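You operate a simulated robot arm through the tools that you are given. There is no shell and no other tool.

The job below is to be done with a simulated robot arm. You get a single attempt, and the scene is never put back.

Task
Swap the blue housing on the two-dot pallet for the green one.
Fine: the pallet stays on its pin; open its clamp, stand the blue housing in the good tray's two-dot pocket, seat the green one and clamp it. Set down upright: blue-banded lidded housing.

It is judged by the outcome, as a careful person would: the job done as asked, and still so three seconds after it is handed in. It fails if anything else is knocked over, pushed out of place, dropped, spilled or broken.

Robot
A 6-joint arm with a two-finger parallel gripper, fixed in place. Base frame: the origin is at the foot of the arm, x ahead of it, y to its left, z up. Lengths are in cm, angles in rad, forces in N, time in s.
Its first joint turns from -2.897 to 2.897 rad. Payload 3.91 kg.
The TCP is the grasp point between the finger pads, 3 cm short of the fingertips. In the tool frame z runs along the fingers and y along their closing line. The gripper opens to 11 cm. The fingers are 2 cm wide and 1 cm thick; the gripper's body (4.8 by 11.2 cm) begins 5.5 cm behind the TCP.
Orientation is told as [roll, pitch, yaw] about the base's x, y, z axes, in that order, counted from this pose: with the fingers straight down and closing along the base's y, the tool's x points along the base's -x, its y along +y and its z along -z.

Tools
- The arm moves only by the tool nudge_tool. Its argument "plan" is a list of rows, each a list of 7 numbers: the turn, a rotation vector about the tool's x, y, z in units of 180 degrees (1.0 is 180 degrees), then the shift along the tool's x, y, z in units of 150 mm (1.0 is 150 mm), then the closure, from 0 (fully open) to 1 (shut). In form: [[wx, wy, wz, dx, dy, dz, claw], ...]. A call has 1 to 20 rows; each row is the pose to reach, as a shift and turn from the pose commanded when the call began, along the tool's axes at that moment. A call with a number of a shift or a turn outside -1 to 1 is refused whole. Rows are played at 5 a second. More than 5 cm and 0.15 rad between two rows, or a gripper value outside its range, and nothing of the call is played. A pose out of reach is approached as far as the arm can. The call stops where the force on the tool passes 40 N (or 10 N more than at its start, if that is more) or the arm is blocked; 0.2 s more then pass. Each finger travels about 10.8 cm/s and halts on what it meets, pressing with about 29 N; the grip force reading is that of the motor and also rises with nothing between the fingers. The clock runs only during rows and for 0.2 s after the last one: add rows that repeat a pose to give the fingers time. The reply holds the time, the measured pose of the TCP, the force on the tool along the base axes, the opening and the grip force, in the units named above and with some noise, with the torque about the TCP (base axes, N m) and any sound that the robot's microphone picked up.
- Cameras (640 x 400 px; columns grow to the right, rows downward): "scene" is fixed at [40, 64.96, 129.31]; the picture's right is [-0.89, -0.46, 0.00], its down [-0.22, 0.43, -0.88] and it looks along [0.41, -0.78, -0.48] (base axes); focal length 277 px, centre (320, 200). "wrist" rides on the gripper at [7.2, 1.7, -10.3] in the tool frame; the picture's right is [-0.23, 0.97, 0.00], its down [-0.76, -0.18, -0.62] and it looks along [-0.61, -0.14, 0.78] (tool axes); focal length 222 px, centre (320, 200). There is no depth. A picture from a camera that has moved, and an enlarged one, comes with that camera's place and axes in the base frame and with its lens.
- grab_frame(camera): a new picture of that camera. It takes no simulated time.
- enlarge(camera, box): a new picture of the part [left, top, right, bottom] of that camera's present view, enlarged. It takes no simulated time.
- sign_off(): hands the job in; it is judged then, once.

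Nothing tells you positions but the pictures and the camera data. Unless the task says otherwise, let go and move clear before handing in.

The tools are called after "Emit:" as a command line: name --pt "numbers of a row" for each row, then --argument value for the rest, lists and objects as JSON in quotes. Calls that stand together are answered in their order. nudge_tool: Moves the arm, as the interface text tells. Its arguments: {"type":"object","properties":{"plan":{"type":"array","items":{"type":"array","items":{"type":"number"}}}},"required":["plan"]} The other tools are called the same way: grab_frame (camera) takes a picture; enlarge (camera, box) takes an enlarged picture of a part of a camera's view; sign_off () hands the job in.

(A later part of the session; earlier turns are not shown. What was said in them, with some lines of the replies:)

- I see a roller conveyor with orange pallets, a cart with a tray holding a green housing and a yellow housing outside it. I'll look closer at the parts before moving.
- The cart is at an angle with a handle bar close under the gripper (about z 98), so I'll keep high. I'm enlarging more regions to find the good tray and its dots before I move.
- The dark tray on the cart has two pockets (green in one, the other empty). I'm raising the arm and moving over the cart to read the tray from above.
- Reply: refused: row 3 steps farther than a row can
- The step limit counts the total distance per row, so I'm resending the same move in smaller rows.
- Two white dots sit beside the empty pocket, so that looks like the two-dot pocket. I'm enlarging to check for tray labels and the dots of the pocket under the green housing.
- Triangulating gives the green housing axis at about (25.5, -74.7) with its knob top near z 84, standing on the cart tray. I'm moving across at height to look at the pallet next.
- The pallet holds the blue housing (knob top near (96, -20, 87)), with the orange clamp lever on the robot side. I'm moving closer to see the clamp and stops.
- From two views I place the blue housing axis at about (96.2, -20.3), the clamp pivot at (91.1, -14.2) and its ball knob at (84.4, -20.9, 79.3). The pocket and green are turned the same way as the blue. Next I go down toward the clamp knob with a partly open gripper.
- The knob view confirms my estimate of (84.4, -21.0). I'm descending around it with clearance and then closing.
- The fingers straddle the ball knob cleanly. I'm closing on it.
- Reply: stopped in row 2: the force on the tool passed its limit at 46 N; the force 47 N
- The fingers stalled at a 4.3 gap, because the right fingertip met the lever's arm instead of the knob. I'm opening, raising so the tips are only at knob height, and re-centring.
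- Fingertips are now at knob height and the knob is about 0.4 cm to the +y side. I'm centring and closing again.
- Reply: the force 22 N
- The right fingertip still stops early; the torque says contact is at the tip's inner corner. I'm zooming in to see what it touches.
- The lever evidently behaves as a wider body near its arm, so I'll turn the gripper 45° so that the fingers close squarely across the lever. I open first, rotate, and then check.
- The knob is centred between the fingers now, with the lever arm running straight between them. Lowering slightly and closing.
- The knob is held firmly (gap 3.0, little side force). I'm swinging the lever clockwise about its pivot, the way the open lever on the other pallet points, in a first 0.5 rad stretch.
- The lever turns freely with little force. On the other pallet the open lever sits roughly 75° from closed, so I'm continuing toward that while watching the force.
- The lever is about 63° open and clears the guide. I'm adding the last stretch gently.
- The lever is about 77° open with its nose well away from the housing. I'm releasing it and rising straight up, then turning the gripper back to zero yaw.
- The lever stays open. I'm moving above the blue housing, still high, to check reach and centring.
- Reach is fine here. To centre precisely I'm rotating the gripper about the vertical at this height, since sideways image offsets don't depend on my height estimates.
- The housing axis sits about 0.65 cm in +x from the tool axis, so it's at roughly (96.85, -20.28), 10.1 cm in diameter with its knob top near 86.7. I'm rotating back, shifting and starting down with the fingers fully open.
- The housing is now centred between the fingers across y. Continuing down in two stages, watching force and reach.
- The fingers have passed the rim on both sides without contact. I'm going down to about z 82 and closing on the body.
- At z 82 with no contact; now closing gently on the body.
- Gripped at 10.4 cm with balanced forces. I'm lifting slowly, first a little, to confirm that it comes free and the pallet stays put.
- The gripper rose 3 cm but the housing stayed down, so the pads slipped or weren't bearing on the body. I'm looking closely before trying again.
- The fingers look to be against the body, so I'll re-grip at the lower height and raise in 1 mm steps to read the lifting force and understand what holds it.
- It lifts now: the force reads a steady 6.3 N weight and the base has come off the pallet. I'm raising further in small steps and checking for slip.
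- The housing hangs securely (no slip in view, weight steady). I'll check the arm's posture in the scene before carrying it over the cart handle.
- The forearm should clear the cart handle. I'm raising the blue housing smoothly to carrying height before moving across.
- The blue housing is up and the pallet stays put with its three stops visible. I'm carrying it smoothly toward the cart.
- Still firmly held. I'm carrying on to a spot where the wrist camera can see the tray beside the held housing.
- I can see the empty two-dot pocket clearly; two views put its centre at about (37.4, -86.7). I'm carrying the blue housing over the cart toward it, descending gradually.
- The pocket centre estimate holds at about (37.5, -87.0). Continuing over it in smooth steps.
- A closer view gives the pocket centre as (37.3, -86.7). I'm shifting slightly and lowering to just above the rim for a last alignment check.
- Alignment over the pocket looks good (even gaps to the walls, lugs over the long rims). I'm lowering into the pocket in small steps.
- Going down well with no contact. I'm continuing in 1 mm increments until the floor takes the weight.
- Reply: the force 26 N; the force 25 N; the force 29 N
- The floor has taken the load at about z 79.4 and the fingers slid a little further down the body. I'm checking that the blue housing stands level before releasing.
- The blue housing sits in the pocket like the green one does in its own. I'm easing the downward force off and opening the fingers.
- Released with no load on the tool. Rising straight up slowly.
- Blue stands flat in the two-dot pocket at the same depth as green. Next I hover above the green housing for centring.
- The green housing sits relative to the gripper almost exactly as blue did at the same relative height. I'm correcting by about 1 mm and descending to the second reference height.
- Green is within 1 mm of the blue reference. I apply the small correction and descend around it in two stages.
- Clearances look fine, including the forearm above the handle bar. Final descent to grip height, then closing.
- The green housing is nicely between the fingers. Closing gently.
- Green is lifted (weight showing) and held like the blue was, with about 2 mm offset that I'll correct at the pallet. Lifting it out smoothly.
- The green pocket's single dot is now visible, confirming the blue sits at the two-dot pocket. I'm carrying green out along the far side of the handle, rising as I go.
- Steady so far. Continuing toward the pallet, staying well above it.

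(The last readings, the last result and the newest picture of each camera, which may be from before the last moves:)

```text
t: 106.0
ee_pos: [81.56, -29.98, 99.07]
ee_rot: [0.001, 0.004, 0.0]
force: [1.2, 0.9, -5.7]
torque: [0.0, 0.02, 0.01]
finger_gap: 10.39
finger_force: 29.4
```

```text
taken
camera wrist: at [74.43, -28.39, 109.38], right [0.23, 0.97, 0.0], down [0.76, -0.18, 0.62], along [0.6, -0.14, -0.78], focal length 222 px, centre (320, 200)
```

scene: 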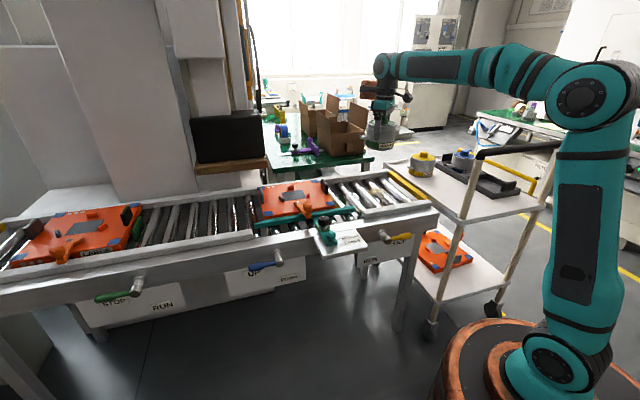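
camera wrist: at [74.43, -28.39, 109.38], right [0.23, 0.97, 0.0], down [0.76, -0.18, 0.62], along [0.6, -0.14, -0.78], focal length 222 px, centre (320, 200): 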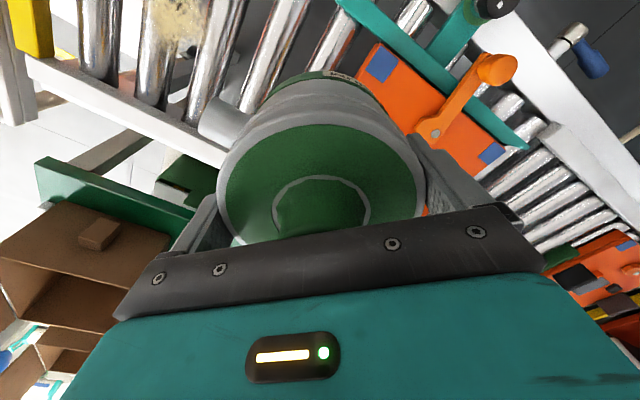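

Emit:
nudge_tool --pt "0 0 0 -0.01 0.006 0.001 1.0" --pt "0 0 0 -0.03 0.019 0.002 1.0" --pt "0 0 0 -0.07 0.045 0.005 1.0" --pt "0 0 0 -0.12 0.077 0.008 1.0" --pt "0 0 0 -0.19 0.123 0.013 1.0" --pt "0 0 0 -0.27 0.174 0.019 1.0" --pt "0 0 0 -0.36 0.232 0.025 1.0" --pt "0 0 0 -0.46 0.297 0.032 1.0" --pt "0 0 0 -0.56 0.361 0.039 1.0" --pt "0 0 0 -0.66 0.426 0.046 1.0" --pt "0 0 0 -0.75 0.484 0.053 1.0" --pt "0 0 0 -0.83 0.535 0.058 1.0" --pt "0 0 0 -0.9 0.58 0.063 1.0" --pt "0 0 0 -0.95 0.613 0.067 1.0" --pt "0 0 0 -0.985 0.635 0.069 1.0" --pt "0 0 0 -1.0 0.645 0.07 1.0" --pt "0 0 0 -1.0 0.645 0.07 1.0"

Emit:
grab_frame --camera "wrist"

Emit:
enlarge --camera "wrist" --box '[170, 0, 480, 260]'

Emit:
enlarge --camera "scene" --box '[250, 110, 350, 220]'

```text
t: 109.6
ee_pos: [96.61, -20.33, 97.96]
ee_rot: [0.006, 0.004, 0.001]
force: [0.1, -0.6, -6.5]
torque: [0.0, 0.04, 0.03]
finger_gap: 10.37
finger_force: 28.5
```

```text
taken
camera wrist: at [89.4, -18.73, 108.34], right [0.23, 0.97, 0.0], down [0.76, -0.18, 0.62], along [0.6, -0.14, -0.78], focal length 222 px, centre (320, 200)
```

wrist: 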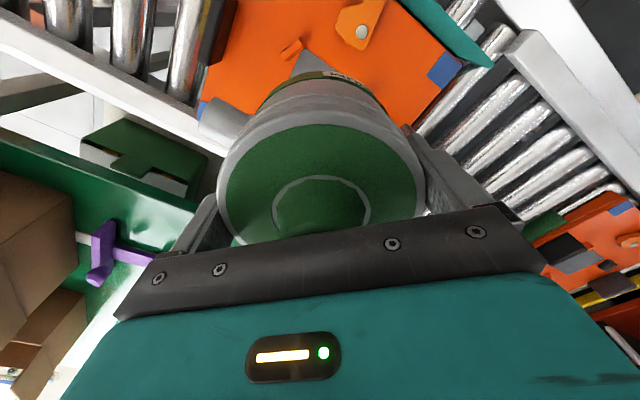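

```text
1.54 times, centred on (325, 130) of wrist
camera zoom: at [89.4, -18.73, 108.34], right [0.23, 0.97, 0.0], down [0.76, -0.18, 0.62], along [0.6, -0.14, -0.78], focal length 342 px, centre (312, 308)
```

zoom: 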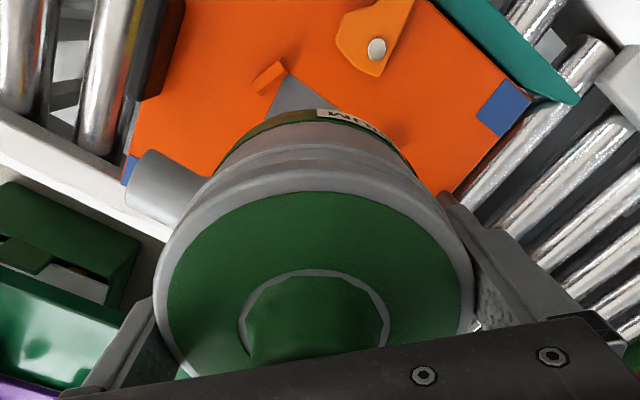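

```text
3.64 times, centred on (300, 165) of scene
camera zoom: at [40.0, 64.96, 129.31], right [-0.89, -0.46, 0.0], down [-0.22, 0.43, -0.88], along [0.41, -0.78, -0.48], focal length 1009 px, centre (393, 327)
```

zoom: 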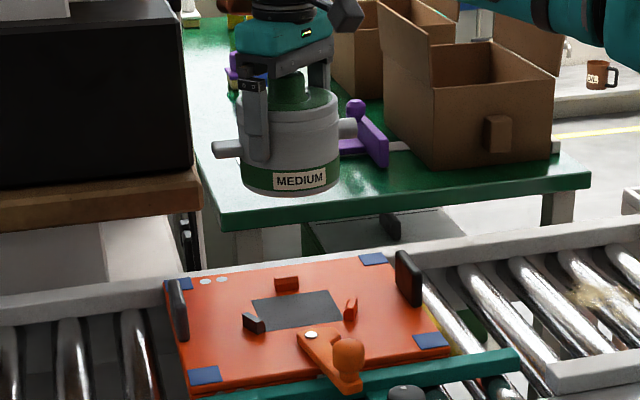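

Green hangs over the nest in the same attitude blue had. I'm lowering to just above the stops, then I'll check alignment.

Emit:
nudge_tool --pt "0 0 0 -0.002 0.001 0.01 1.0" --pt "0 0 0 -0.0035 0.002 0.03 1.0" --pt "0 0 0 -0.0035 0.002 0.07 1.0" --pt "0 0 0 -0.0035 0.002 0.12 1.0" --pt "0 0 0 -0.0035 0.002 0.19 1.0" --pt "0 0 0 -0.0035 0.002 0.26 1.0" --pt "0 0 0 -0.0035 0.002 0.33 1.0" --pt "0 0 0 -0.0035 0.002 0.4 1.0" --pt "0 0 0 -0.0035 0.002 0.47 1.0" --pt "0 0 0 -0.0035 0.002 0.54 1.0" --pt "0 0 0 -0.0035 0.002 0.61 1.0" --pt "0 0 0 -0.0035 0.002 0.68 1.0" --pt "0 0 0 -0.0035 0.002 0.74 1.0" --pt "0 0 0 -0.0035 0.002 0.79 1.0" --pt "0 0 0 -0.0035 0.002 0.825 1.0" --pt "0 0 0 -0.0035 0.002 0.84 1.0" --pt "0 0 0 -0.0035 0.002 0.84 1.0"

Emit:
grab_frame --camera "wrist"

Emit:
enlarge --camera "wrist" --box '[170, 0, 480, 190]'

Emit:
enlarge --camera "scene" --box '[270, 145, 340, 205]'

```text
t: 113.2
ee_pos: [96.58, -20.22, 85.37]
ee_rot: [0.004, 0.004, -0.001]
force: [0.1, 0.6, -6.3]
torque: [0.0, 0.04, 0.01]
finger_gap: 10.35
finger_force: 29.2
```

```text
taken
camera wrist: at [89.43, -18.61, 95.72], right [0.23, 0.97, 0.0], down [0.76, -0.18, 0.62], along [0.6, -0.14, -0.78], focal length 222 px, centre (320, 200)
```

wrist: 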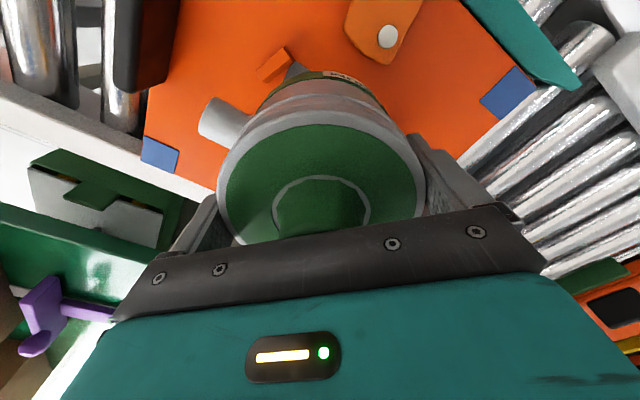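

```text
2.06 times, centred on (325, 95) of wrist
camera zoom: at [89.43, -18.61, 95.72], right [0.23, 0.97, 0.0], down [0.76, -0.18, 0.62], along [0.6, -0.14, -0.78], focal length 459 px, centre (310, 417)
```

zoom: 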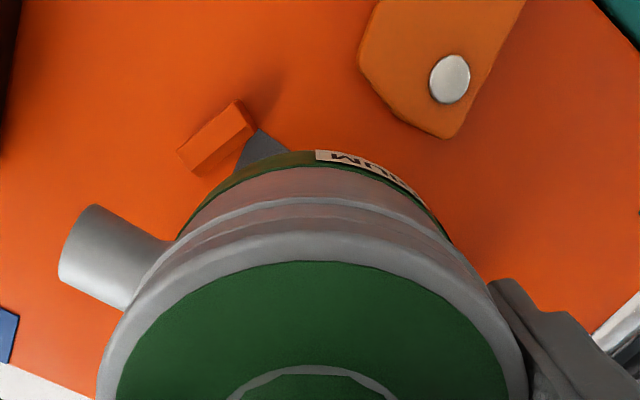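

```text
6.67 times, centred on (305, 175) of scene
camera zoom: at [40.0, 64.96, 129.31], right [-0.89, -0.46, 0.0], down [-0.22, 0.43, -0.88], along [0.41, -0.78, -0.48], focal length 1849 px, centre (420, 367)
```

zoom: 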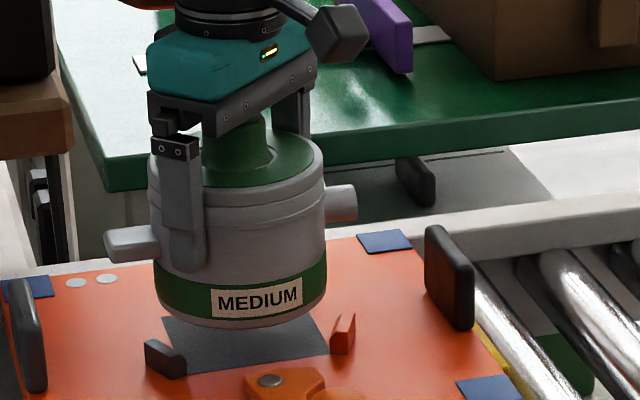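

Alignment matches the blue's seated position to within about a millimetre. Lowering into the nest in 2 mm steps.

Emit:
nudge_tool --pt "0 0 0 -0.003 0 0.012 1.0" --pt "0 0 0 -0.003 0 0.025 1.0" --pt "0 0 0 -0.003 0 0.038 1.0" --pt "0 0 0 -0.003 0 0.051 1.0" --pt "0 0 0 -0.003 0 0.064 1.0" --pt "0 0 0 -0.003 0 0.077 1.0"

Emit:
nudge_tool --pt "0 0 0 0 0 0.012 1.0" --pt "0 0 0 0 0 0.025 1.0" --pt "0 0 0 0 0 0.038 1.0" --pt "0 0 0 0 0 0.051 1.0" --pt "0 0 0 0 0 0.064 1.0" --pt "0 0 0 0 0 0.077 1.0"

Emit:
enlarge --camera "scene" --box '[270, 145, 340, 205]'

Emit:
enlarge --camera "wrist" --box '[170, 0, 480, 190]'

```text
t: 114.6
ee_pos: [96.7, -20.25, 84.22]
ee_rot: [0.004, 0.004, 0.0]
force: [0.6, -0.8, -6.1]
torque: [0.01, 0.03, 0.03]
finger_gap: 10.37
finger_force: 28.7
```

```text
t: 116.0
ee_pos: [96.58, -20.29, 83.0]
ee_rot: [0.003, 0.003, -0.001]
force: [0.4, 0.2, -7.3]
torque: [-0.03, 0.03, 0.0]
finger_gap: 10.4
finger_force: 28.9
```

```text
6.67 times, centred on (305, 175) of scene
camera zoom: at [40.0, 64.96, 129.31], right [-0.89, -0.46, 0.0], down [-0.22, 0.43, -0.88], along [0.41, -0.78, -0.48], focal length 1849 px, centre (420, 367)
```

zoom: 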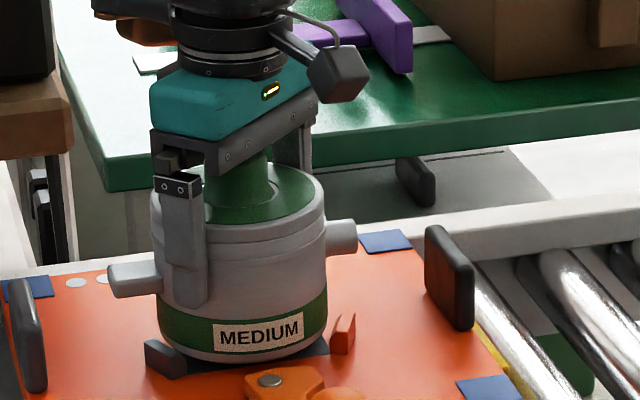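

```text
2.06 times, centred on (325, 95) of wrist
camera zoom: at [89.46, -18.65, 93.41], right [0.23, 0.97, 0.0], down [0.76, -0.18, 0.62], along [0.6, -0.14, -0.78], focal length 459 px, centre (310, 417)
```

zoom: 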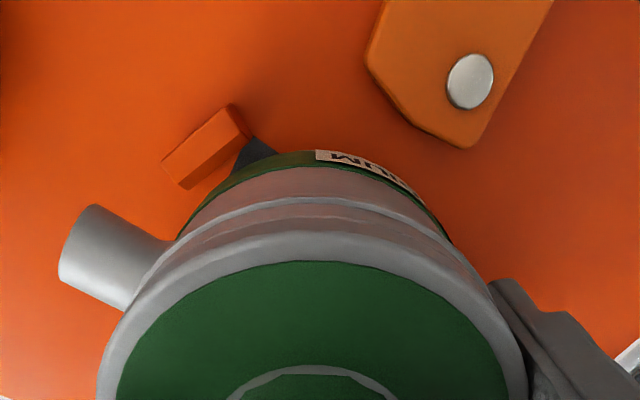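

It is down between the stops with no contact force. The last centimetre goes in 1 mm steps until the pallet takes the weight.

Emit:
nudge_tool --pt "0 0 0 0 0 0.008 1.0" --pt "0 0 0 0 0 0.016 1.0" --pt "0 0 0 0 0 0.024 1.0" --pt "0 0 0 0 0 0.032 1.0"

Emit:
nudge_tool --pt "0 0 0 0 0 0.007 1.0" --pt "0 0 0 0 0 0.013 1.0"

```text
t: 117.0
ee_pos: [96.64, -20.22, 82.62]
ee_rot: [0.003, 0.002, 0.001]
force: [0.0, 0.4, -6.8]
torque: [0.03, 0.05, 0.02]
finger_gap: 10.39
finger_force: 29.2
```

```text
t: 117.6
ee_pos: [96.69, -20.33, 82.42]
ee_rot: [0.005, 0.004, -0.002]
force: [0.6, 0.6, -5.7]
torque: [0.04, 0.01, 0.02]
finger_gap: 10.36
finger_force: 28.3
```

Emit:
nudge_tool --pt "0 0 0 0 0 0.006 1.0" --pt "0 0 0 0 0 0.012 1.0"

Emit:
enlarge --camera "scene" --box '[270, 145, 340, 205]'

```text
t: 118.2
ee_pos: [96.64, -20.25, 82.19]
ee_rot: [0.004, 0.003, 0.0]
force: [0.3, 0.1, -6.2]
torque: [-0.03, 0.03, -0.01]
finger_gap: 10.39
finger_force: 29.6
```

```text
6.67 times, centred on (305, 175) of scene
camera zoom: at [40.0, 64.96, 129.31], right [-0.89, -0.46, 0.0], down [-0.22, 0.43, -0.88], along [0.41, -0.78, -0.48], focal length 1849 px, centre (420, 367)
```

zoom: 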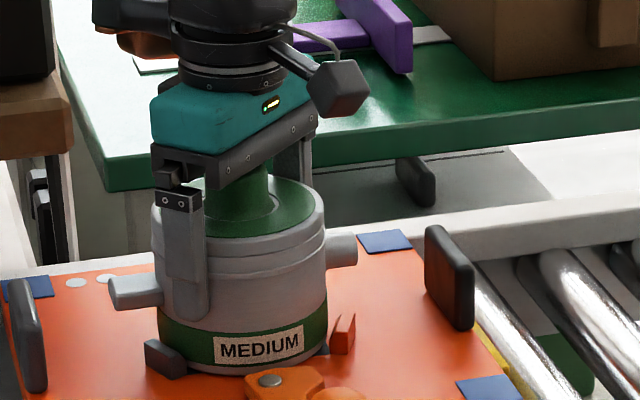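

Emit:
nudge_tool --pt "0 0 0 0 0 0.006 1.0"

Emit:
nudge_tool --pt "0 0 0 0 0 0.006 1.0"

```text
t: 118.6
ee_pos: [96.71, -20.24, 82.33]
ee_rot: [0.003, 0.002, -0.001]
force: [1.0, 0.4, 1.6]
torque: [-0.43, 0.07, 0.04]
finger_gap: 10.41
finger_force: 28.5
```

```text
t: 119.0
ee_pos: [96.47, -20.18, 82.23]
ee_rot: [0.003, 0.002, 0.0]
force: [-0.8, 0.6, 13.0]
torque: [-0.83, 0.37, -0.03]
finger_gap: 10.36
finger_force: 28.9
```

Contact at z 82.2, just where the blue's seat height predicted. I ease the load, open, and rise.

Emit:
nudge_tool --pt "0 0 0 0 0 -0.009 1.0"

Emit:
nudge_tool --pt "0 0 0 0 0 0 0" --pt "0 0 0 0 0 0 0" --pt "0 0 0 0 0 0 0"

Emit:
nudge_tool --pt "0 0 0 0 0 -0.02 0" --pt "0 0 0 0 0 -0.06 0" --pt "0 0 0 0 0 -0.12 0" --pt "0 0 0 0 0 -0.2 0" --pt "0 0 0 0 0 -0.3 0" --pt "0 0 0 0 0 -0.42 0" --pt "0 0 0 0 0 -0.56 0" --pt "0 0 0 0 0 -0.7 0" --pt "0 0 0 0 0 -0.85 0" --pt "0 0 0 0 0 -1.0 0" --pt "0 0 0 0 0 -1.0 0"

Emit:
grab_frame --camera "wrist"

Emit:
enlarge --camera "wrist" --box '[230, 20, 410, 180]'

Emit:
enlarge --camera "scene" --box '[270, 155, 340, 205]'

```text
t: 119.4
ee_pos: [96.68, -20.3, 82.17]
ee_rot: [0.004, 0.001, 0.001]
force: [2.5, 0.1, 8.5]
torque: [-0.72, -0.14, 0.11]
finger_gap: 10.39
finger_force: 28.7
```

```text
t: 120.2
ee_pos: [96.67, -20.27, 82.24]
ee_rot: [0.002, 0.004, 0.0]
force: [-0.1, 0.5, -1.0]
torque: [0.01, 0.02, 0.0]
finger_gap: 10.98
finger_force: 0.1
```

```text
t: 122.6
ee_pos: [96.68, -20.25, 97.34]
ee_rot: [0.005, 0.004, 0.001]
force: [-0.9, -0.1, -0.7]
torque: [-0.02, 0.0, 0.02]
finger_gap: 11.01
finger_force: 0.1
```

```text
taken
camera wrist: at [89.5, -18.71, 107.6], right [0.23, 0.97, 0.0], down [0.76, -0.18, 0.62], along [0.6, -0.14, -0.78], focal length 222 px, centre (320, 200)
```

wrist: 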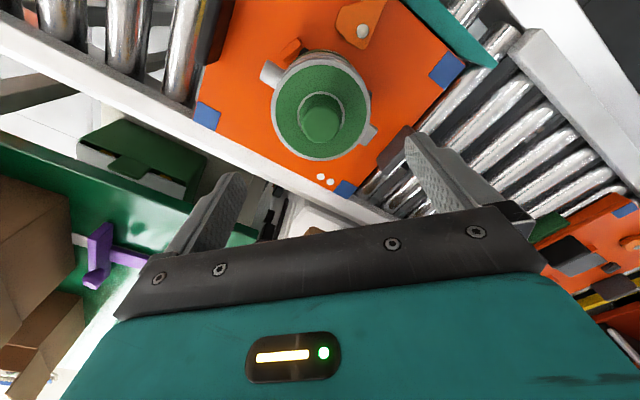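

```text
2.50 times, centred on (320, 100) of wrist
camera zoom: at [89.5, -18.71, 107.6], right [0.23, 0.97, 0.0], down [0.76, -0.18, 0.62], along [0.6, -0.14, -0.78], focal length 555 px, centre (320, 450)
```

zoom: 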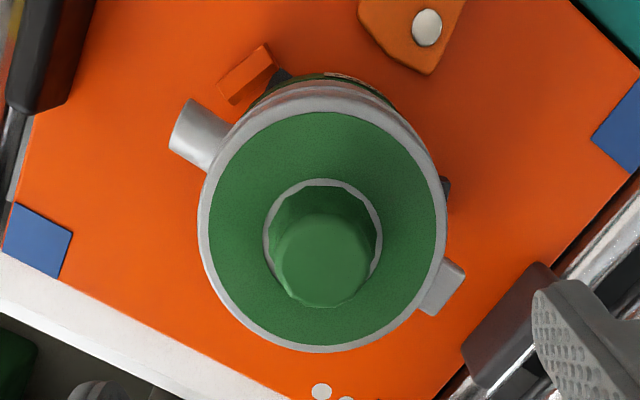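

```text
8.00 times, centred on (305, 180) of scene
camera zoom: at [40.0, 64.96, 129.31], right [-0.89, -0.46, 0.0], down [-0.22, 0.43, -0.88], along [0.41, -0.78, -0.48], focal length 2219 px, centre (440, 360)
```

zoom: 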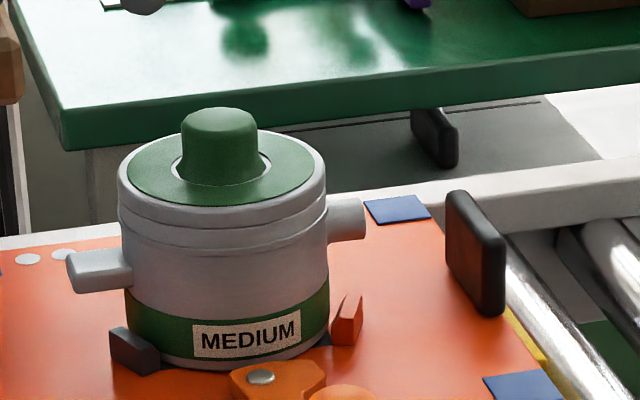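

Green stands upright between the three stops. Now back to the clamp knob: moving over it and turning the gripper to its open direction.

Emit:
nudge_tool --pt "0 0 0 0.1 0.08 0 0" --pt "0 0 0 0.28 0.23 0 0" --pt "0 0 0 0.46 0.38 0 0.1" --pt "0 0 0 0.64 0.52 0 0.2" --pt "0 0 0 0.8 0.65 0 0.3" --pt "0 0 0 0.914 0.751 0 0.36" --pt "0 0 0.044 0.914 0.751 0 0.36" --pt "0 0 0.088 0.914 0.751 0 0.36" --pt "0 0 0.132 0.914 0.751 0 0.36" --pt "0 0 0.1763 0.914 0.751 0 0.36" --pt "0 0 0.1763 0.914 0.751 0 0.36"

Emit:
grab_frame --camera "wrist"

Emit:
enlarge --camera "wrist" --box '[230, 60, 430, 210]'

```text
t: 125.0
ee_pos: [83.04, -9.07, 97.2]
ee_rot: [0.001, 0.003, -0.554]
force: [0.1, -0.5, -0.9]
torque: [0.0, -0.02, -0.03]
finger_gap: 7.06
finger_force: 0.0
```

```text
taken
camera wrist: at [77.75, -3.83, 107.61], right [0.71, 0.71, 0.0], down [0.56, -0.55, 0.62], along [0.44, -0.44, -0.78], focal length 222 px, centre (320, 200)
```

wrist: 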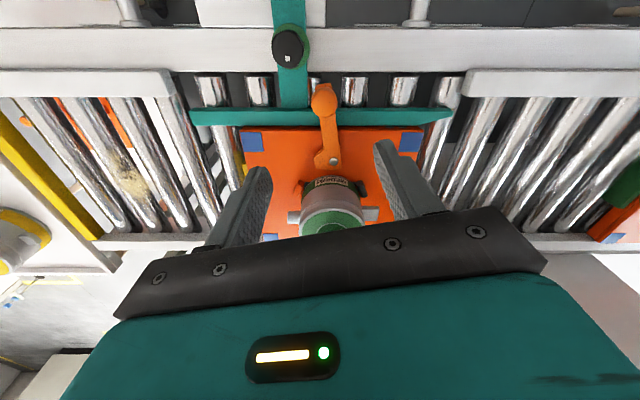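

```text
2.67 times, centred on (330, 135) of wrist
camera zoom: at [77.75, -3.83, 107.61], right [0.71, 0.71, 0.0], down [0.56, -0.55, 0.62], along [0.44, -0.44, -0.78], focal length 592 px, centre (293, 373)
```

zoom: 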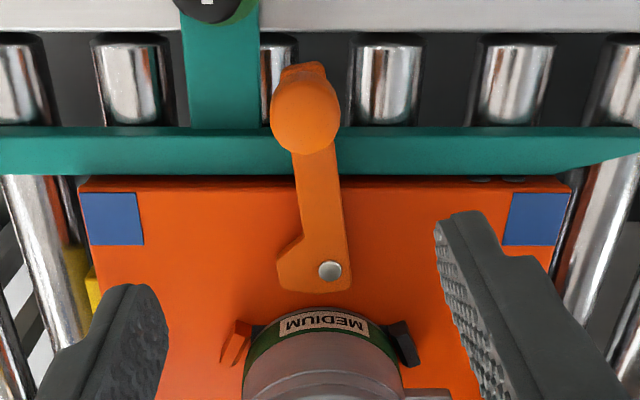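

The lever knob is nearly under the tool axis, about 0.4 cm to one side. Descending with that correction.

Emit:
nudge_tool --pt "0 0 0 0 0.01 0.2 0.36" --pt "0 0 0 0 0.025 0.45 0.36" --pt "0 0 0 0 0.025 0.65 0.36" --pt "0 0 0 0 0.025 0.8 0.36" --pt "0 0 0 0 0.025 0.8 0.36"

Emit:
grab_frame --camera "wrist"

Emit:
enlarge --camera "scene" --box '[270, 140, 350, 220]'

```text
t: 126.2
ee_pos: [83.05, -8.65, 85.22]
ee_rot: [0.001, 0.004, -0.554]
force: [-0.1, 0.8, 0.5]
torque: [0.01, -0.03, 0.0]
finger_gap: 7.03
finger_force: 0.0
```

```text
taken
camera wrist: at [77.93, -3.53, 95.62], right [0.71, 0.71, 0.0], down [0.56, -0.55, 0.62], along [0.44, -0.44, -0.78], focal length 222 px, centre (320, 200)
```

wrist: 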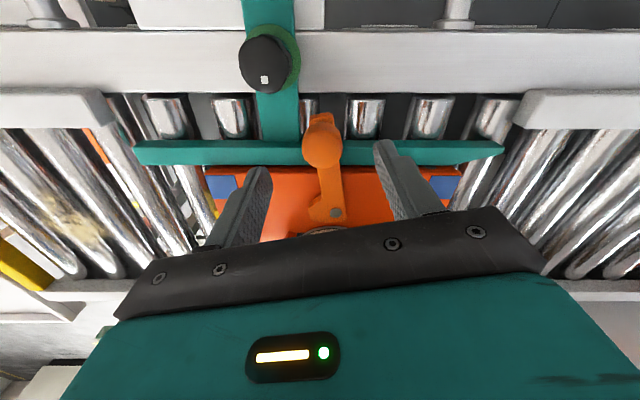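

```text
5.00 times, centred on (310, 180) of scene
camera zoom: at [40.0, 64.96, 129.31], right [-0.89, -0.46, 0.0], down [-0.22, 0.43, -0.88], along [0.41, -0.78, -0.48], focal length 1387 px, centre (370, 300)
```

zoom: 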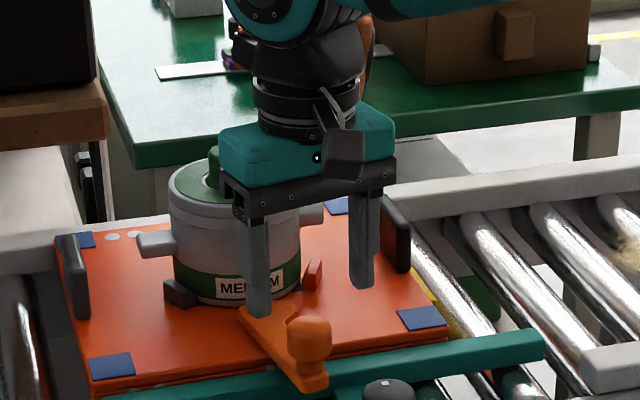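

Emit:
nudge_tool --pt "0 0 0 0 0.01 0.1 0.36" --pt "0 0 0 0 0.01 0.2 0.36" --pt "0 0 0 0 0.01 0.28 0.36" --pt "0 0 0 0 0.01 0.28 0.36"

Emit:
grab_frame --camera "wrist"

```text
t: 127.2
ee_pos: [83.25, -8.6, 81.03]
ee_rot: [-0.001, 0.004, -0.555]
force: [-0.9, 0.0, -0.1]
torque: [0.0, -0.01, 0.01]
finger_gap: 7.03
finger_force: 0.0
```

```text
taken
camera wrist: at [77.98, -3.38, 91.39], right [0.71, 0.71, 0.0], down [0.56, -0.55, 0.62], along [0.44, -0.44, -0.78], focal length 222 px, centre (320, 200)
```

wrist: 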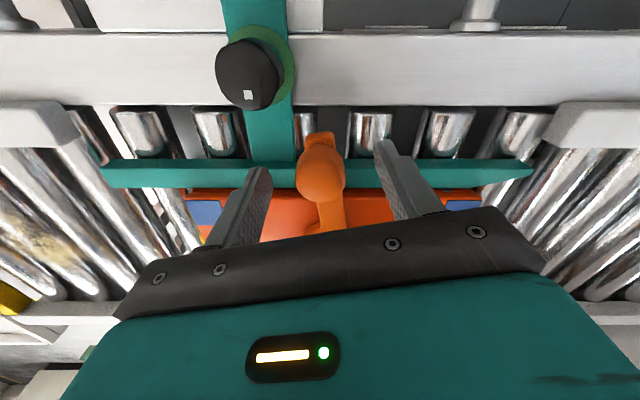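

Knob is centred; closing on it.

Emit:
nudge_tool --pt "0 0 0 0 0 0 0.5" --pt "0 0 0 0 0 0 0.65" --pt "0 0 0 0 0 0 0.85" --pt "0 0 0 0 0 0 0.85" --pt "0 0 0 0 0 0 0.85"

Emit:
grab_frame --camera "wrist"

```text
t: 128.4
ee_pos: [83.17, -8.57, 80.98]
ee_rot: [0.001, 0.003, -0.554]
force: [-1.3, -1.8, -0.7]
torque: [-0.03, 0.12, -0.22]
finger_gap: 3.06
finger_force: 29.2
```

```text
taken
camera wrist: at [77.98, -3.39, 91.4], right [0.71, 0.71, 0.0], down [0.56, -0.55, 0.62], along [0.44, -0.44, -0.78], focal length 222 px, centre (320, 200)
```

wrist: 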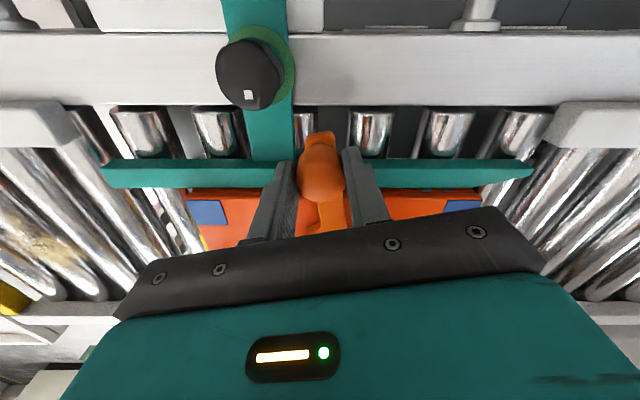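

Gripped at 3.1 cm. Now swinging the lever back counter-clockwise toward the closed position.

Emit:
nudge_tool --pt "0 0 -0.0318 0.0006 -0.0648 0 0.85" --pt "0 0 -0.0637 -0.0052 -0.1293 0 0.85" --pt "0 0 -0.0955 -0.0174 -0.1929 0 0.85" --pt "0 0 -0.1273 -0.0359 -0.255 0 0.85" --pt "0 0 -0.1592 -0.0605 -0.3148 0 0.85" --pt "0 0 -0.191 -0.091 -0.372 0 0.85" --pt "0 0 -0.2228 -0.1271 -0.4258 0 0.85"

Emit:
grab_frame --camera "wrist"

Emit:
enlarge --camera "scene" --box '[270, 140, 350, 220]'

```text
t: 130.0
ee_pos: [81.51, -14.94, 81.01]
ee_rot: [0.005, 0.001, 0.147]
force: [1.0, -1.8, 5.1]
torque: [-0.13, -0.05, -0.21]
finger_gap: 3.01
finger_force: 29.1
```

```text
taken
camera wrist: at [74.05, -14.44, 91.38], right [0.08, 1.0, 0.0], down [0.78, -0.07, 0.62], along [0.62, -0.05, -0.78], focal length 222 px, centre (320, 200)
```

wrist: 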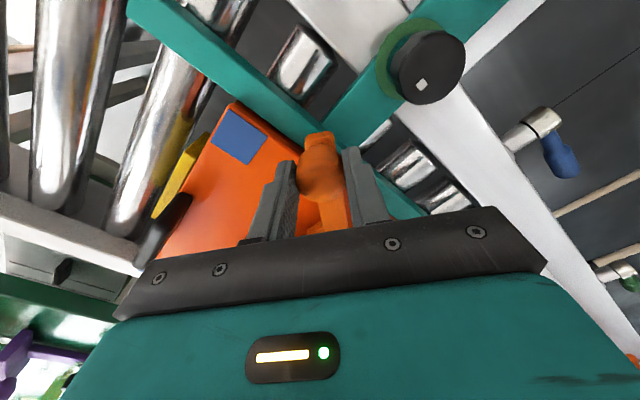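

```text
5.00 times, centred on (310, 180) of scene
camera zoom: at [40.0, 64.96, 129.31], right [-0.89, -0.46, 0.0], down [-0.22, 0.43, -0.88], along [0.41, -0.78, -0.48], focal length 1387 px, centre (370, 300)
```

zoom: 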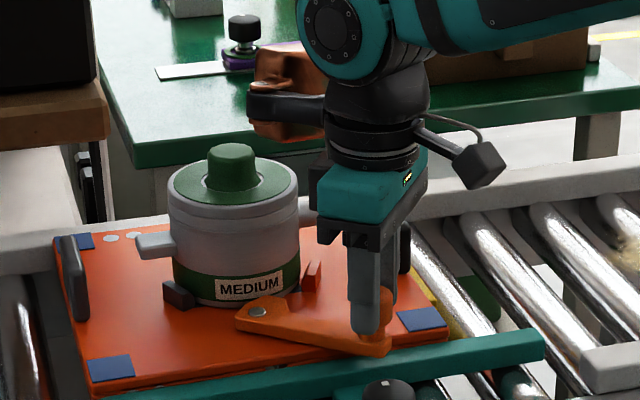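

Moving easily. Continuing toward closed, slowing near the end.

Emit:
nudge_tool --pt "0 0 -0.0318 0.0006 -0.0648 0 0.85" --pt "0 0 -0.0637 -0.0052 -0.1293 0 0.85" --pt "0 0 -0.0955 -0.0174 -0.1929 0 0.85" --pt "0 0 -0.1273 -0.0359 -0.255 0 0.85" --pt "0 0 -0.1592 -0.0605 -0.3148 0 0.85"

Emit:
grab_frame --camera "wrist"

Emit:
enlarge --camera "scene" --box '[270, 140, 350, 220]'

```text
t: 131.2
ee_pos: [83.0, -19.36, 80.93]
ee_rot: [0.004, 0.0, 0.648]
force: [2.6, 0.4, 1.9]
torque: [-0.06, -0.04, -0.02]
finger_gap: 2.97
finger_force: 29.0
```

```text
taken
camera wrist: at [76.34, -22.62, 91.36], right [-0.41, 0.91, 0.0], down [0.72, 0.32, 0.62], along [0.57, 0.26, -0.78], focal length 222 px, centre (320, 200)
```

wrist: 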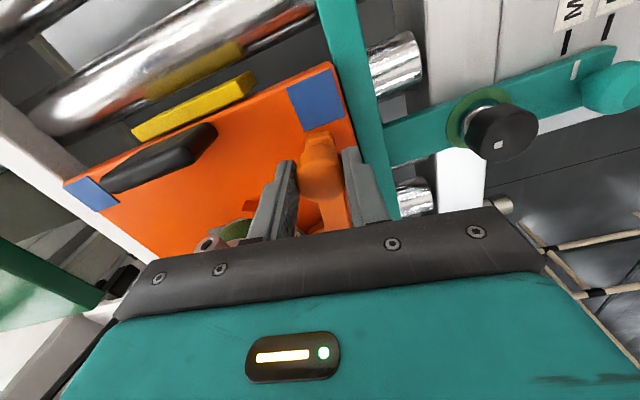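

```text
5.00 times, centred on (310, 180) of scene
camera zoom: at [40.0, 64.96, 129.31], right [-0.89, -0.46, 0.0], down [-0.22, 0.43, -0.88], along [0.41, -0.78, -0.48], focal length 1387 px, centre (370, 300)
```

zoom: 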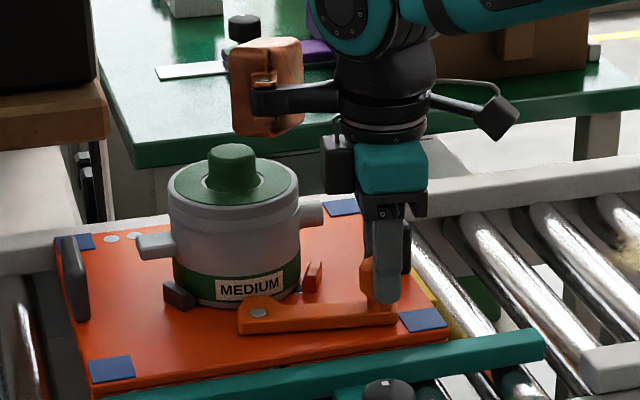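

About 13° remain to the angle where it held the blue. I'm approaching in small steps to feel the nose reach the housing.

Emit:
nudge_tool --pt "0 0 -0.0159 0.0011 -0.0292 0 0.85" --pt "0 0 -0.0318 0.0006 -0.0648 0 0.85" --pt "0 0 -0.0477 -0.0015 -0.0971 0 0.85"

Emit:
enlarge --camera "scene" --box '[270, 150, 340, 210]'

```text
t: 132.0
ee_pos: [84.06, -20.62, 81.0]
ee_rot: [0.003, 0.001, 0.799]
force: [4.0, 1.0, 4.9]
torque: [-0.11, -0.14, -0.15]
finger_gap: 3.03
finger_force: 28.7
```

```text
6.67 times, centred on (305, 180) of scene
camera zoom: at [40.0, 64.96, 129.31], right [-0.89, -0.46, 0.0], down [-0.22, 0.43, -0.88], along [0.41, -0.78, -0.48], focal length 1849 px, centre (420, 333)
```

zoom: 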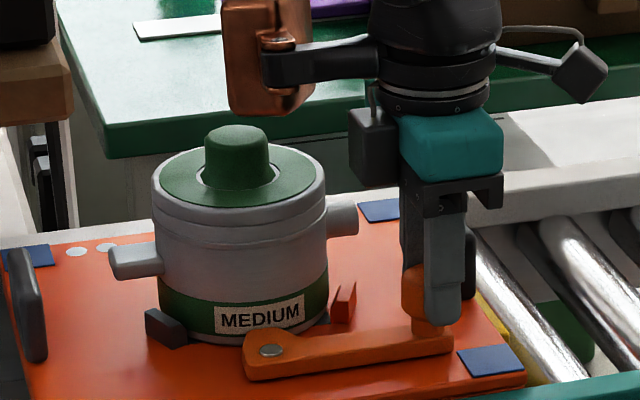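

Emit:
nudge_tool --pt "0 0 -0.008 0.0006 -0.0146 0 0.85" --pt "0 0 -0.0159 0.0011 -0.0292 0 0.85"

Emit:
grab_frame --camera "wrist"

Emit:
enlarge --camera "scene" --box '[270, 150, 340, 210]'

```text
t: 132.6
ee_pos: [84.2, -20.87, 80.99]
ee_rot: [0.003, -0.001, 0.847]
force: [1.3, 0.2, 3.5]
torque: [-0.08, -0.19, -0.6]
finger_gap: 3.04
finger_force: 29.1
```

```text
taken
camera wrist: at [78.23, -25.36, 91.35], right [-0.58, 0.82, 0.0], down [0.64, 0.45, 0.62], along [0.51, 0.36, -0.78], focal length 222 px, centre (320, 200)
```

wrist: 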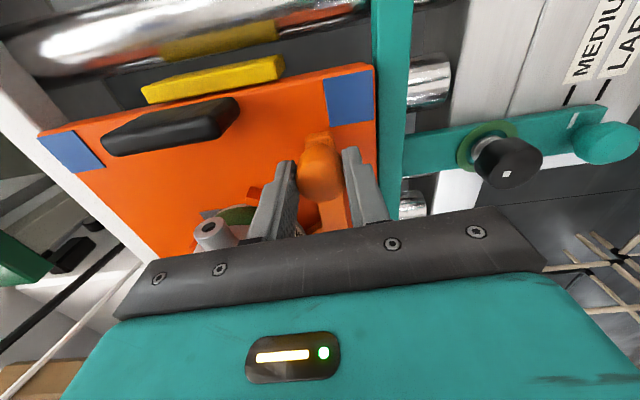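

```text
6.67 times, centred on (305, 180) of scene
camera zoom: at [40.0, 64.96, 129.31], right [-0.89, -0.46, 0.0], down [-0.22, 0.43, -0.88], along [0.41, -0.78, -0.48], focal length 1849 px, centre (420, 333)
```

zoom: 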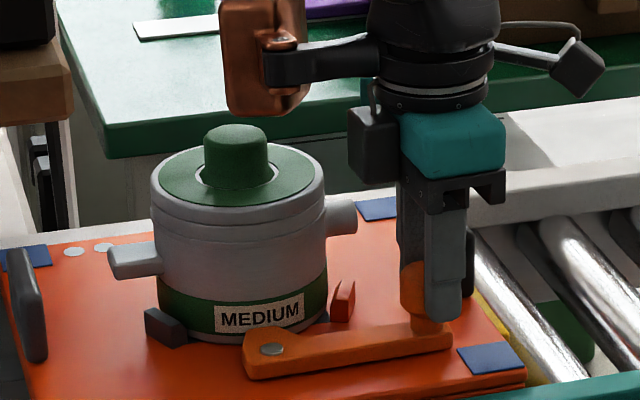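

The lever is within about a degree of where it held the blue. I'm checking the nose contact and the pallet's position closely before the final press.

Emit:
enlarge --camera "scene" --box '[285, 175, 325, 210]'

Emit:
enlarge --camera "scene" --box '[250, 160, 350, 220]'

```text
11.43 times, centred on (305, 192) of scene
camera zoom: at [40.0, 64.96, 129.31], right [-0.89, -0.46, 0.0], down [-0.22, 0.43, -0.88], along [0.41, -0.78, -0.48], focal length 3170 px, centre (491, 286)
```

zoom: 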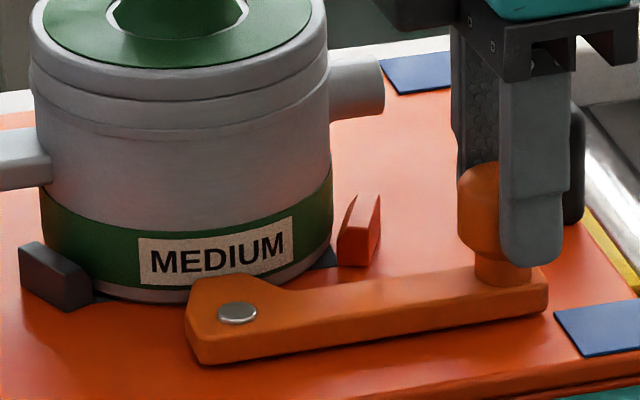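

```text
6.40 times, centred on (300, 190) of scene
camera zoom: at [40.0, 64.96, 129.31], right [-0.89, -0.46, 0.0], down [-0.22, 0.43, -0.88], along [0.41, -0.78, -0.48], focal length 1775 px, centre (448, 264)
```

zoom: 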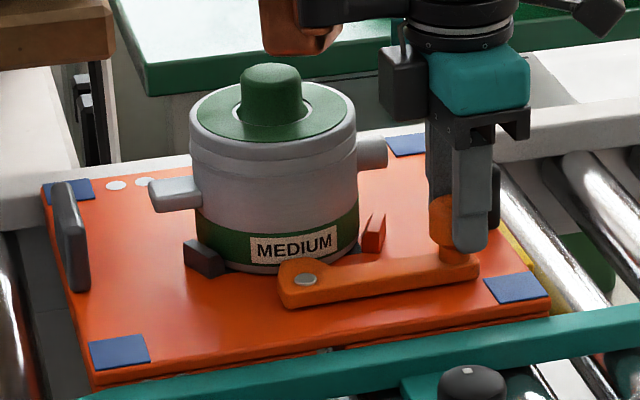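

The lever now lies at the same angle as it originally did and the pallet has not visibly moved. I'm applying one small extra press to feel that the nose bears on the housing.

Emit:
nudge_tool --pt "0 0 0.005 0 -0.008 0 0.85" --pt "0 0 0.005 0 -0.008 0 0.85"

Emit:
nudge_tool --pt "0 0 0 0 -0.008 0 0.85" --pt "0 0 0 0 -0.008 0 0.85"

```text
t: 133.2
ee_pos: [84.38, -21.08, 80.95]
ee_rot: [0.006, 0.001, 0.829]
force: [0.1, 1.2, 1.8]
torque: [-0.08, -0.02, -0.03]
finger_gap: 3.04
finger_force: 28.8
```

```text
t: 133.8
ee_pos: [84.46, -21.12, 81.08]
ee_rot: [0.005, -0.001, 0.831]
force: [-5.2, 5.3, 0.8]
torque: [0.08, -0.04, 0.02]
finger_gap: 3.0
finger_force: 29.1
```

The lever now pushes back with about 7 N, so the nose is bearing on the housing. One more small press, then I'll release and check that it stays.

Emit:
nudge_tool --pt "0 0 0 0 -0.006 0 0.85" --pt "0 0 0 0 -0.006 0 0.85"

Emit:
enlarge --camera "scene" --box '[250, 160, 350, 220]'

```text
t: 134.4
ee_pos: [84.48, -21.06, 81.04]
ee_rot: [0.006, 0.001, 0.83]
force: [-9.8, 12.6, -0.2]
torque: [0.22, 0.02, 0.04]
finger_gap: 3.01
finger_force: 29.2
```

```text
6.40 times, centred on (300, 190) of scene
camera zoom: at [40.0, 64.96, 129.31], right [-0.89, -0.46, 0.0], down [-0.22, 0.43, -0.88], along [0.41, -0.78, -0.48], focal length 1775 px, centre (448, 264)
```

zoom: 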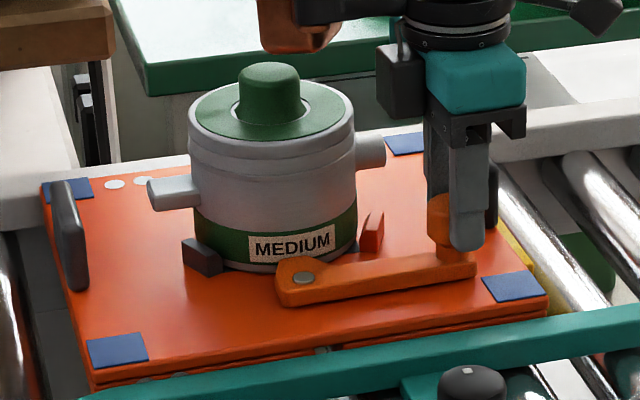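

The clamp is firmly against the housing (16 N with no further travel). I'm easing the push to zero and letting go of the knob.

Emit:
nudge_tool --pt "0 0 0 0 0.006 0 0.85" --pt "0 0 0 0 0.011 0 0.85"

Emit:
nudge_tool --pt "0 0 0 0 0 0 0.55" --pt "0 0 0 0 0 0 0.5" --pt "0 0 0 0 0 0 0.5" --pt "0 0 0 0 0 0 0.5"

Emit:
grab_frame --camera "wrist"

Emit:
enlarge --camera "scene" --box '[250, 160, 350, 220]'

```text
t: 135.0
ee_pos: [84.46, -21.07, 81.06]
ee_rot: [0.003, 0.0, 0.829]
force: [-6.2, 9.4, -0.3]
torque: [0.07, -0.06, -0.07]
finger_gap: 2.99
finger_force: 28.4
```

```text
t: 136.0
ee_pos: [84.36, -21.1, 81.0]
ee_rot: [0.005, 0.001, 0.831]
force: [0.1, 0.5, -0.2]
torque: [0.01, -0.03, -0.01]
finger_gap: 5.47
finger_force: 0.1
```

```text
taken
camera wrist: at [78.31, -25.38, 91.37], right [-0.57, 0.82, 0.0], down [0.65, 0.44, 0.62], along [0.51, 0.36, -0.78], focal length 222 px, centre (320, 200)
```

wrist: 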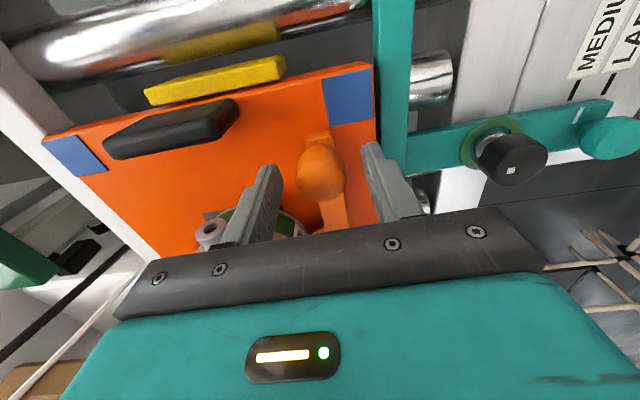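

```text
6.40 times, centred on (300, 190) of scene
camera zoom: at [40.0, 64.96, 129.31], right [-0.89, -0.46, 0.0], down [-0.22, 0.43, -0.88], along [0.41, -0.78, -0.48], focal length 1775 px, centre (448, 264)
```

zoom: 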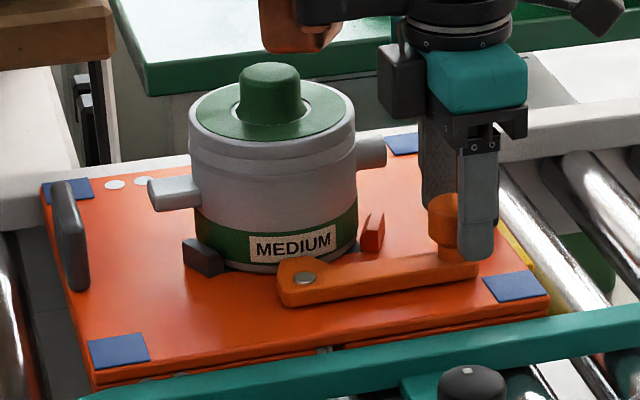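

Released, and the lever stays closed. Rising clear and checking the result.

Emit:
nudge_tool --pt "0 0 0 0 0 -0.05 0.5" --pt "0 0 0 0 0 -0.15 0.5" --pt "0 0 0 0 0 -0.3 0.5" --pt "0 0 0 0 0 -0.5 0.4" --pt "0 0 0 0 0 -0.7 0.3" --pt "0 0 0 0 0 -0.9 0.2" --pt "0 0 0 0 0 -1.0 0"

Emit:
nudge_tool --pt "0 0 0.044 0.1 0 0 0" --pt "0 0 0.088 0.3 0 -0.05 0" --pt "0 0 0.132 0.5 0 -0.15 0" --pt "0 0 0.176 0.7 0 -0.25 0" --pt "0 0 0.22 0.8 0 -0.35 0" --pt "0 0 0.264 0.8 0 -0.4 0" --pt "0 0 0.264 0.8 0 -0.4 0"

Emit:
grab_frame --camera "wrist"

Emit:
grab_frame --camera "scene"

Emit:
enlarge --camera "scene" --box '[250, 160, 350, 220]'

```text
t: 137.6
ee_pos: [84.41, -21.08, 95.95]
ee_rot: [0.005, 0.0, 0.832]
force: [1.1, -0.7, -0.2]
torque: [0.03, -0.01, 0.01]
finger_gap: 10.98
finger_force: 0.0
```

```text
t: 139.2
ee_pos: [76.27, -30.0, 102.12]
ee_rot: [0.003, 0.001, 0.001]
force: [0.4, 0.5, -0.4]
torque: [0.02, 0.02, -0.03]
finger_gap: 11.0
finger_force: 0.0
```

```text
taken
camera wrist: at [69.08, -28.39, 112.39], right [0.23, 0.97, 0.0], down [0.76, -0.18, 0.62], along [0.6, -0.14, -0.78], focal length 222 px, centre (320, 200)
```

wrist: 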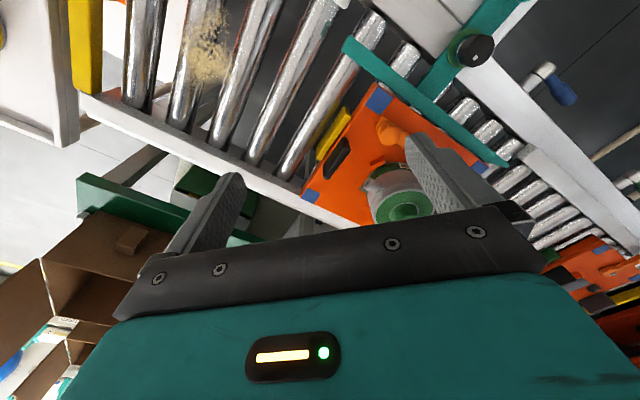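

```text
taken
```

scene: 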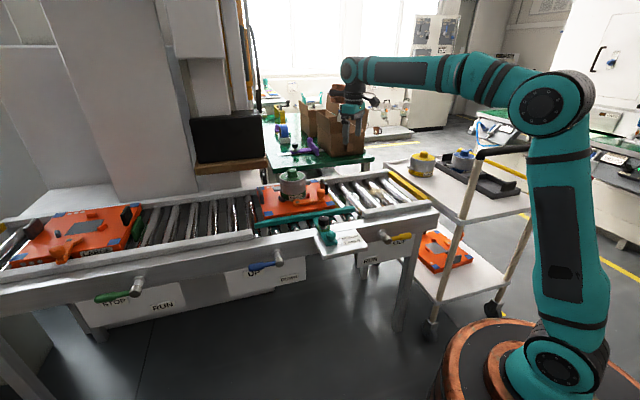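

```text
6.40 times, centred on (300, 190) of scene
camera zoom: at [40.0, 64.96, 129.31], right [-0.89, -0.46, 0.0], down [-0.22, 0.43, -0.88], along [0.41, -0.78, -0.48], focal length 1775 px, centre (448, 264)
```

zoom: 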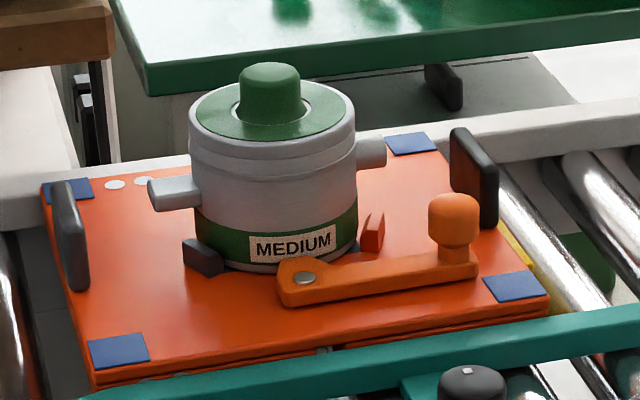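

The pallet, lever and green housing look like the original arrangement. I'm taking one close wrist view of the clamp nose from above to confirm contact.

Emit:
nudge_tool --pt "0 0 0 -0.05 0.2 -0.05 0" --pt "0 0 0 -0.15 0.45 -0.1 0" --pt "0 0 0 -0.3 0.7 -0.2 0" --pt "0 0 0 -0.45 0.9 -0.26 0" --pt "0 0 0 -0.55 1.0 -0.26 0" --pt "0 0 0 -0.55 1.0 -0.26 0"

Emit:
enlarge --camera "wrist" --box '[220, 40, 420, 220]'

Emit:
enlarge --camera "wrist" --box '[260, 70, 360, 160]'

Emit:
enlarge --camera "scene" --box '[390, 130, 550, 230]'

```text
t: 140.6
ee_pos: [84.48, -14.98, 106.02]
ee_rot: [0.005, 0.003, 0.001]
force: [-0.1, -0.2, 0.5]
torque: [0.0, -0.02, 0.01]
finger_gap: 10.97
finger_force: 0.1
```

```text
2.22 times, centred on (320, 130) of wrist
camera zoom: at [77.37, -13.42, 116.36], right [0.23, 0.97, 0.0], down [0.76, -0.18, 0.62], along [0.6, -0.14, -0.78], focal length 494 px, centre (320, 356)
```

zoom: 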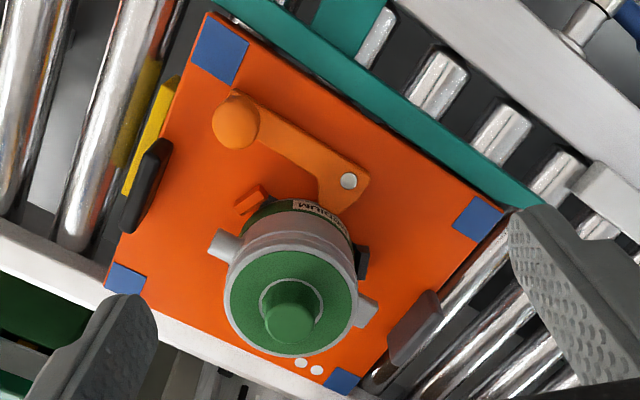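

```text
4.44 times, centred on (310, 115) of wrist
camera zoom: at [77.37, -13.42, 116.36], right [0.23, 0.97, 0.0], down [0.76, -0.18, 0.62], along [0.6, -0.14, -0.78], focal length 987 px, centre (364, 578)
```

zoom: 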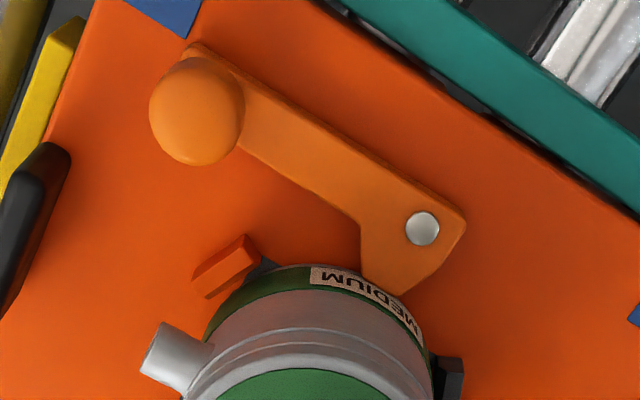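

```text
4.00 times, centred on (470, 180) of scene
camera zoom: at [40.0, 64.96, 129.31], right [-0.89, -0.46, 0.0], down [-0.22, 0.43, -0.88], along [0.41, -0.78, -0.48], focal length 1110 px, centre (-280, 280)
```

zoom: 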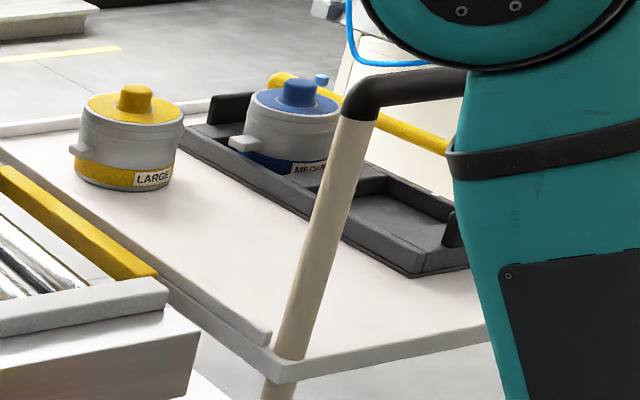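

The clamp nose bears on the green housing just as it did on the blue, and the pallet has stayed put on its pin. The blue housing stands upright in the good tray's two-dot pocket, and the gripper is open and clear, so I'm handing in.

Emit:
sign_off

```text
The job is handed in.
```

The swap is done and handed in. The green housing is seated and clamped on the two-dot pallet, and the blue housing stands upright in the good tray's two-dot pocket.

- **Pallet:** it stayed on its pin. By the camera it moved a millimetre or two at most while I worked the clamp.
- **Clamp:** the lever is back at the angle it held the blue at. It took about 16 N with no further travel and stayed closed after I let go.
- **Blue housing:** it sits as deep in its pocket as the green one did in the pocket beside it. My first try at lifting it slipped without moving it; a second, slower grip held.
- **Tray label:** I found no "good" label on the tray. I took the dark two-pocket tray on the cart as the good tray because it was the only tray in view and its empty pocket had the two dots.

Nothing else was moved, and the gripper is open and clear.
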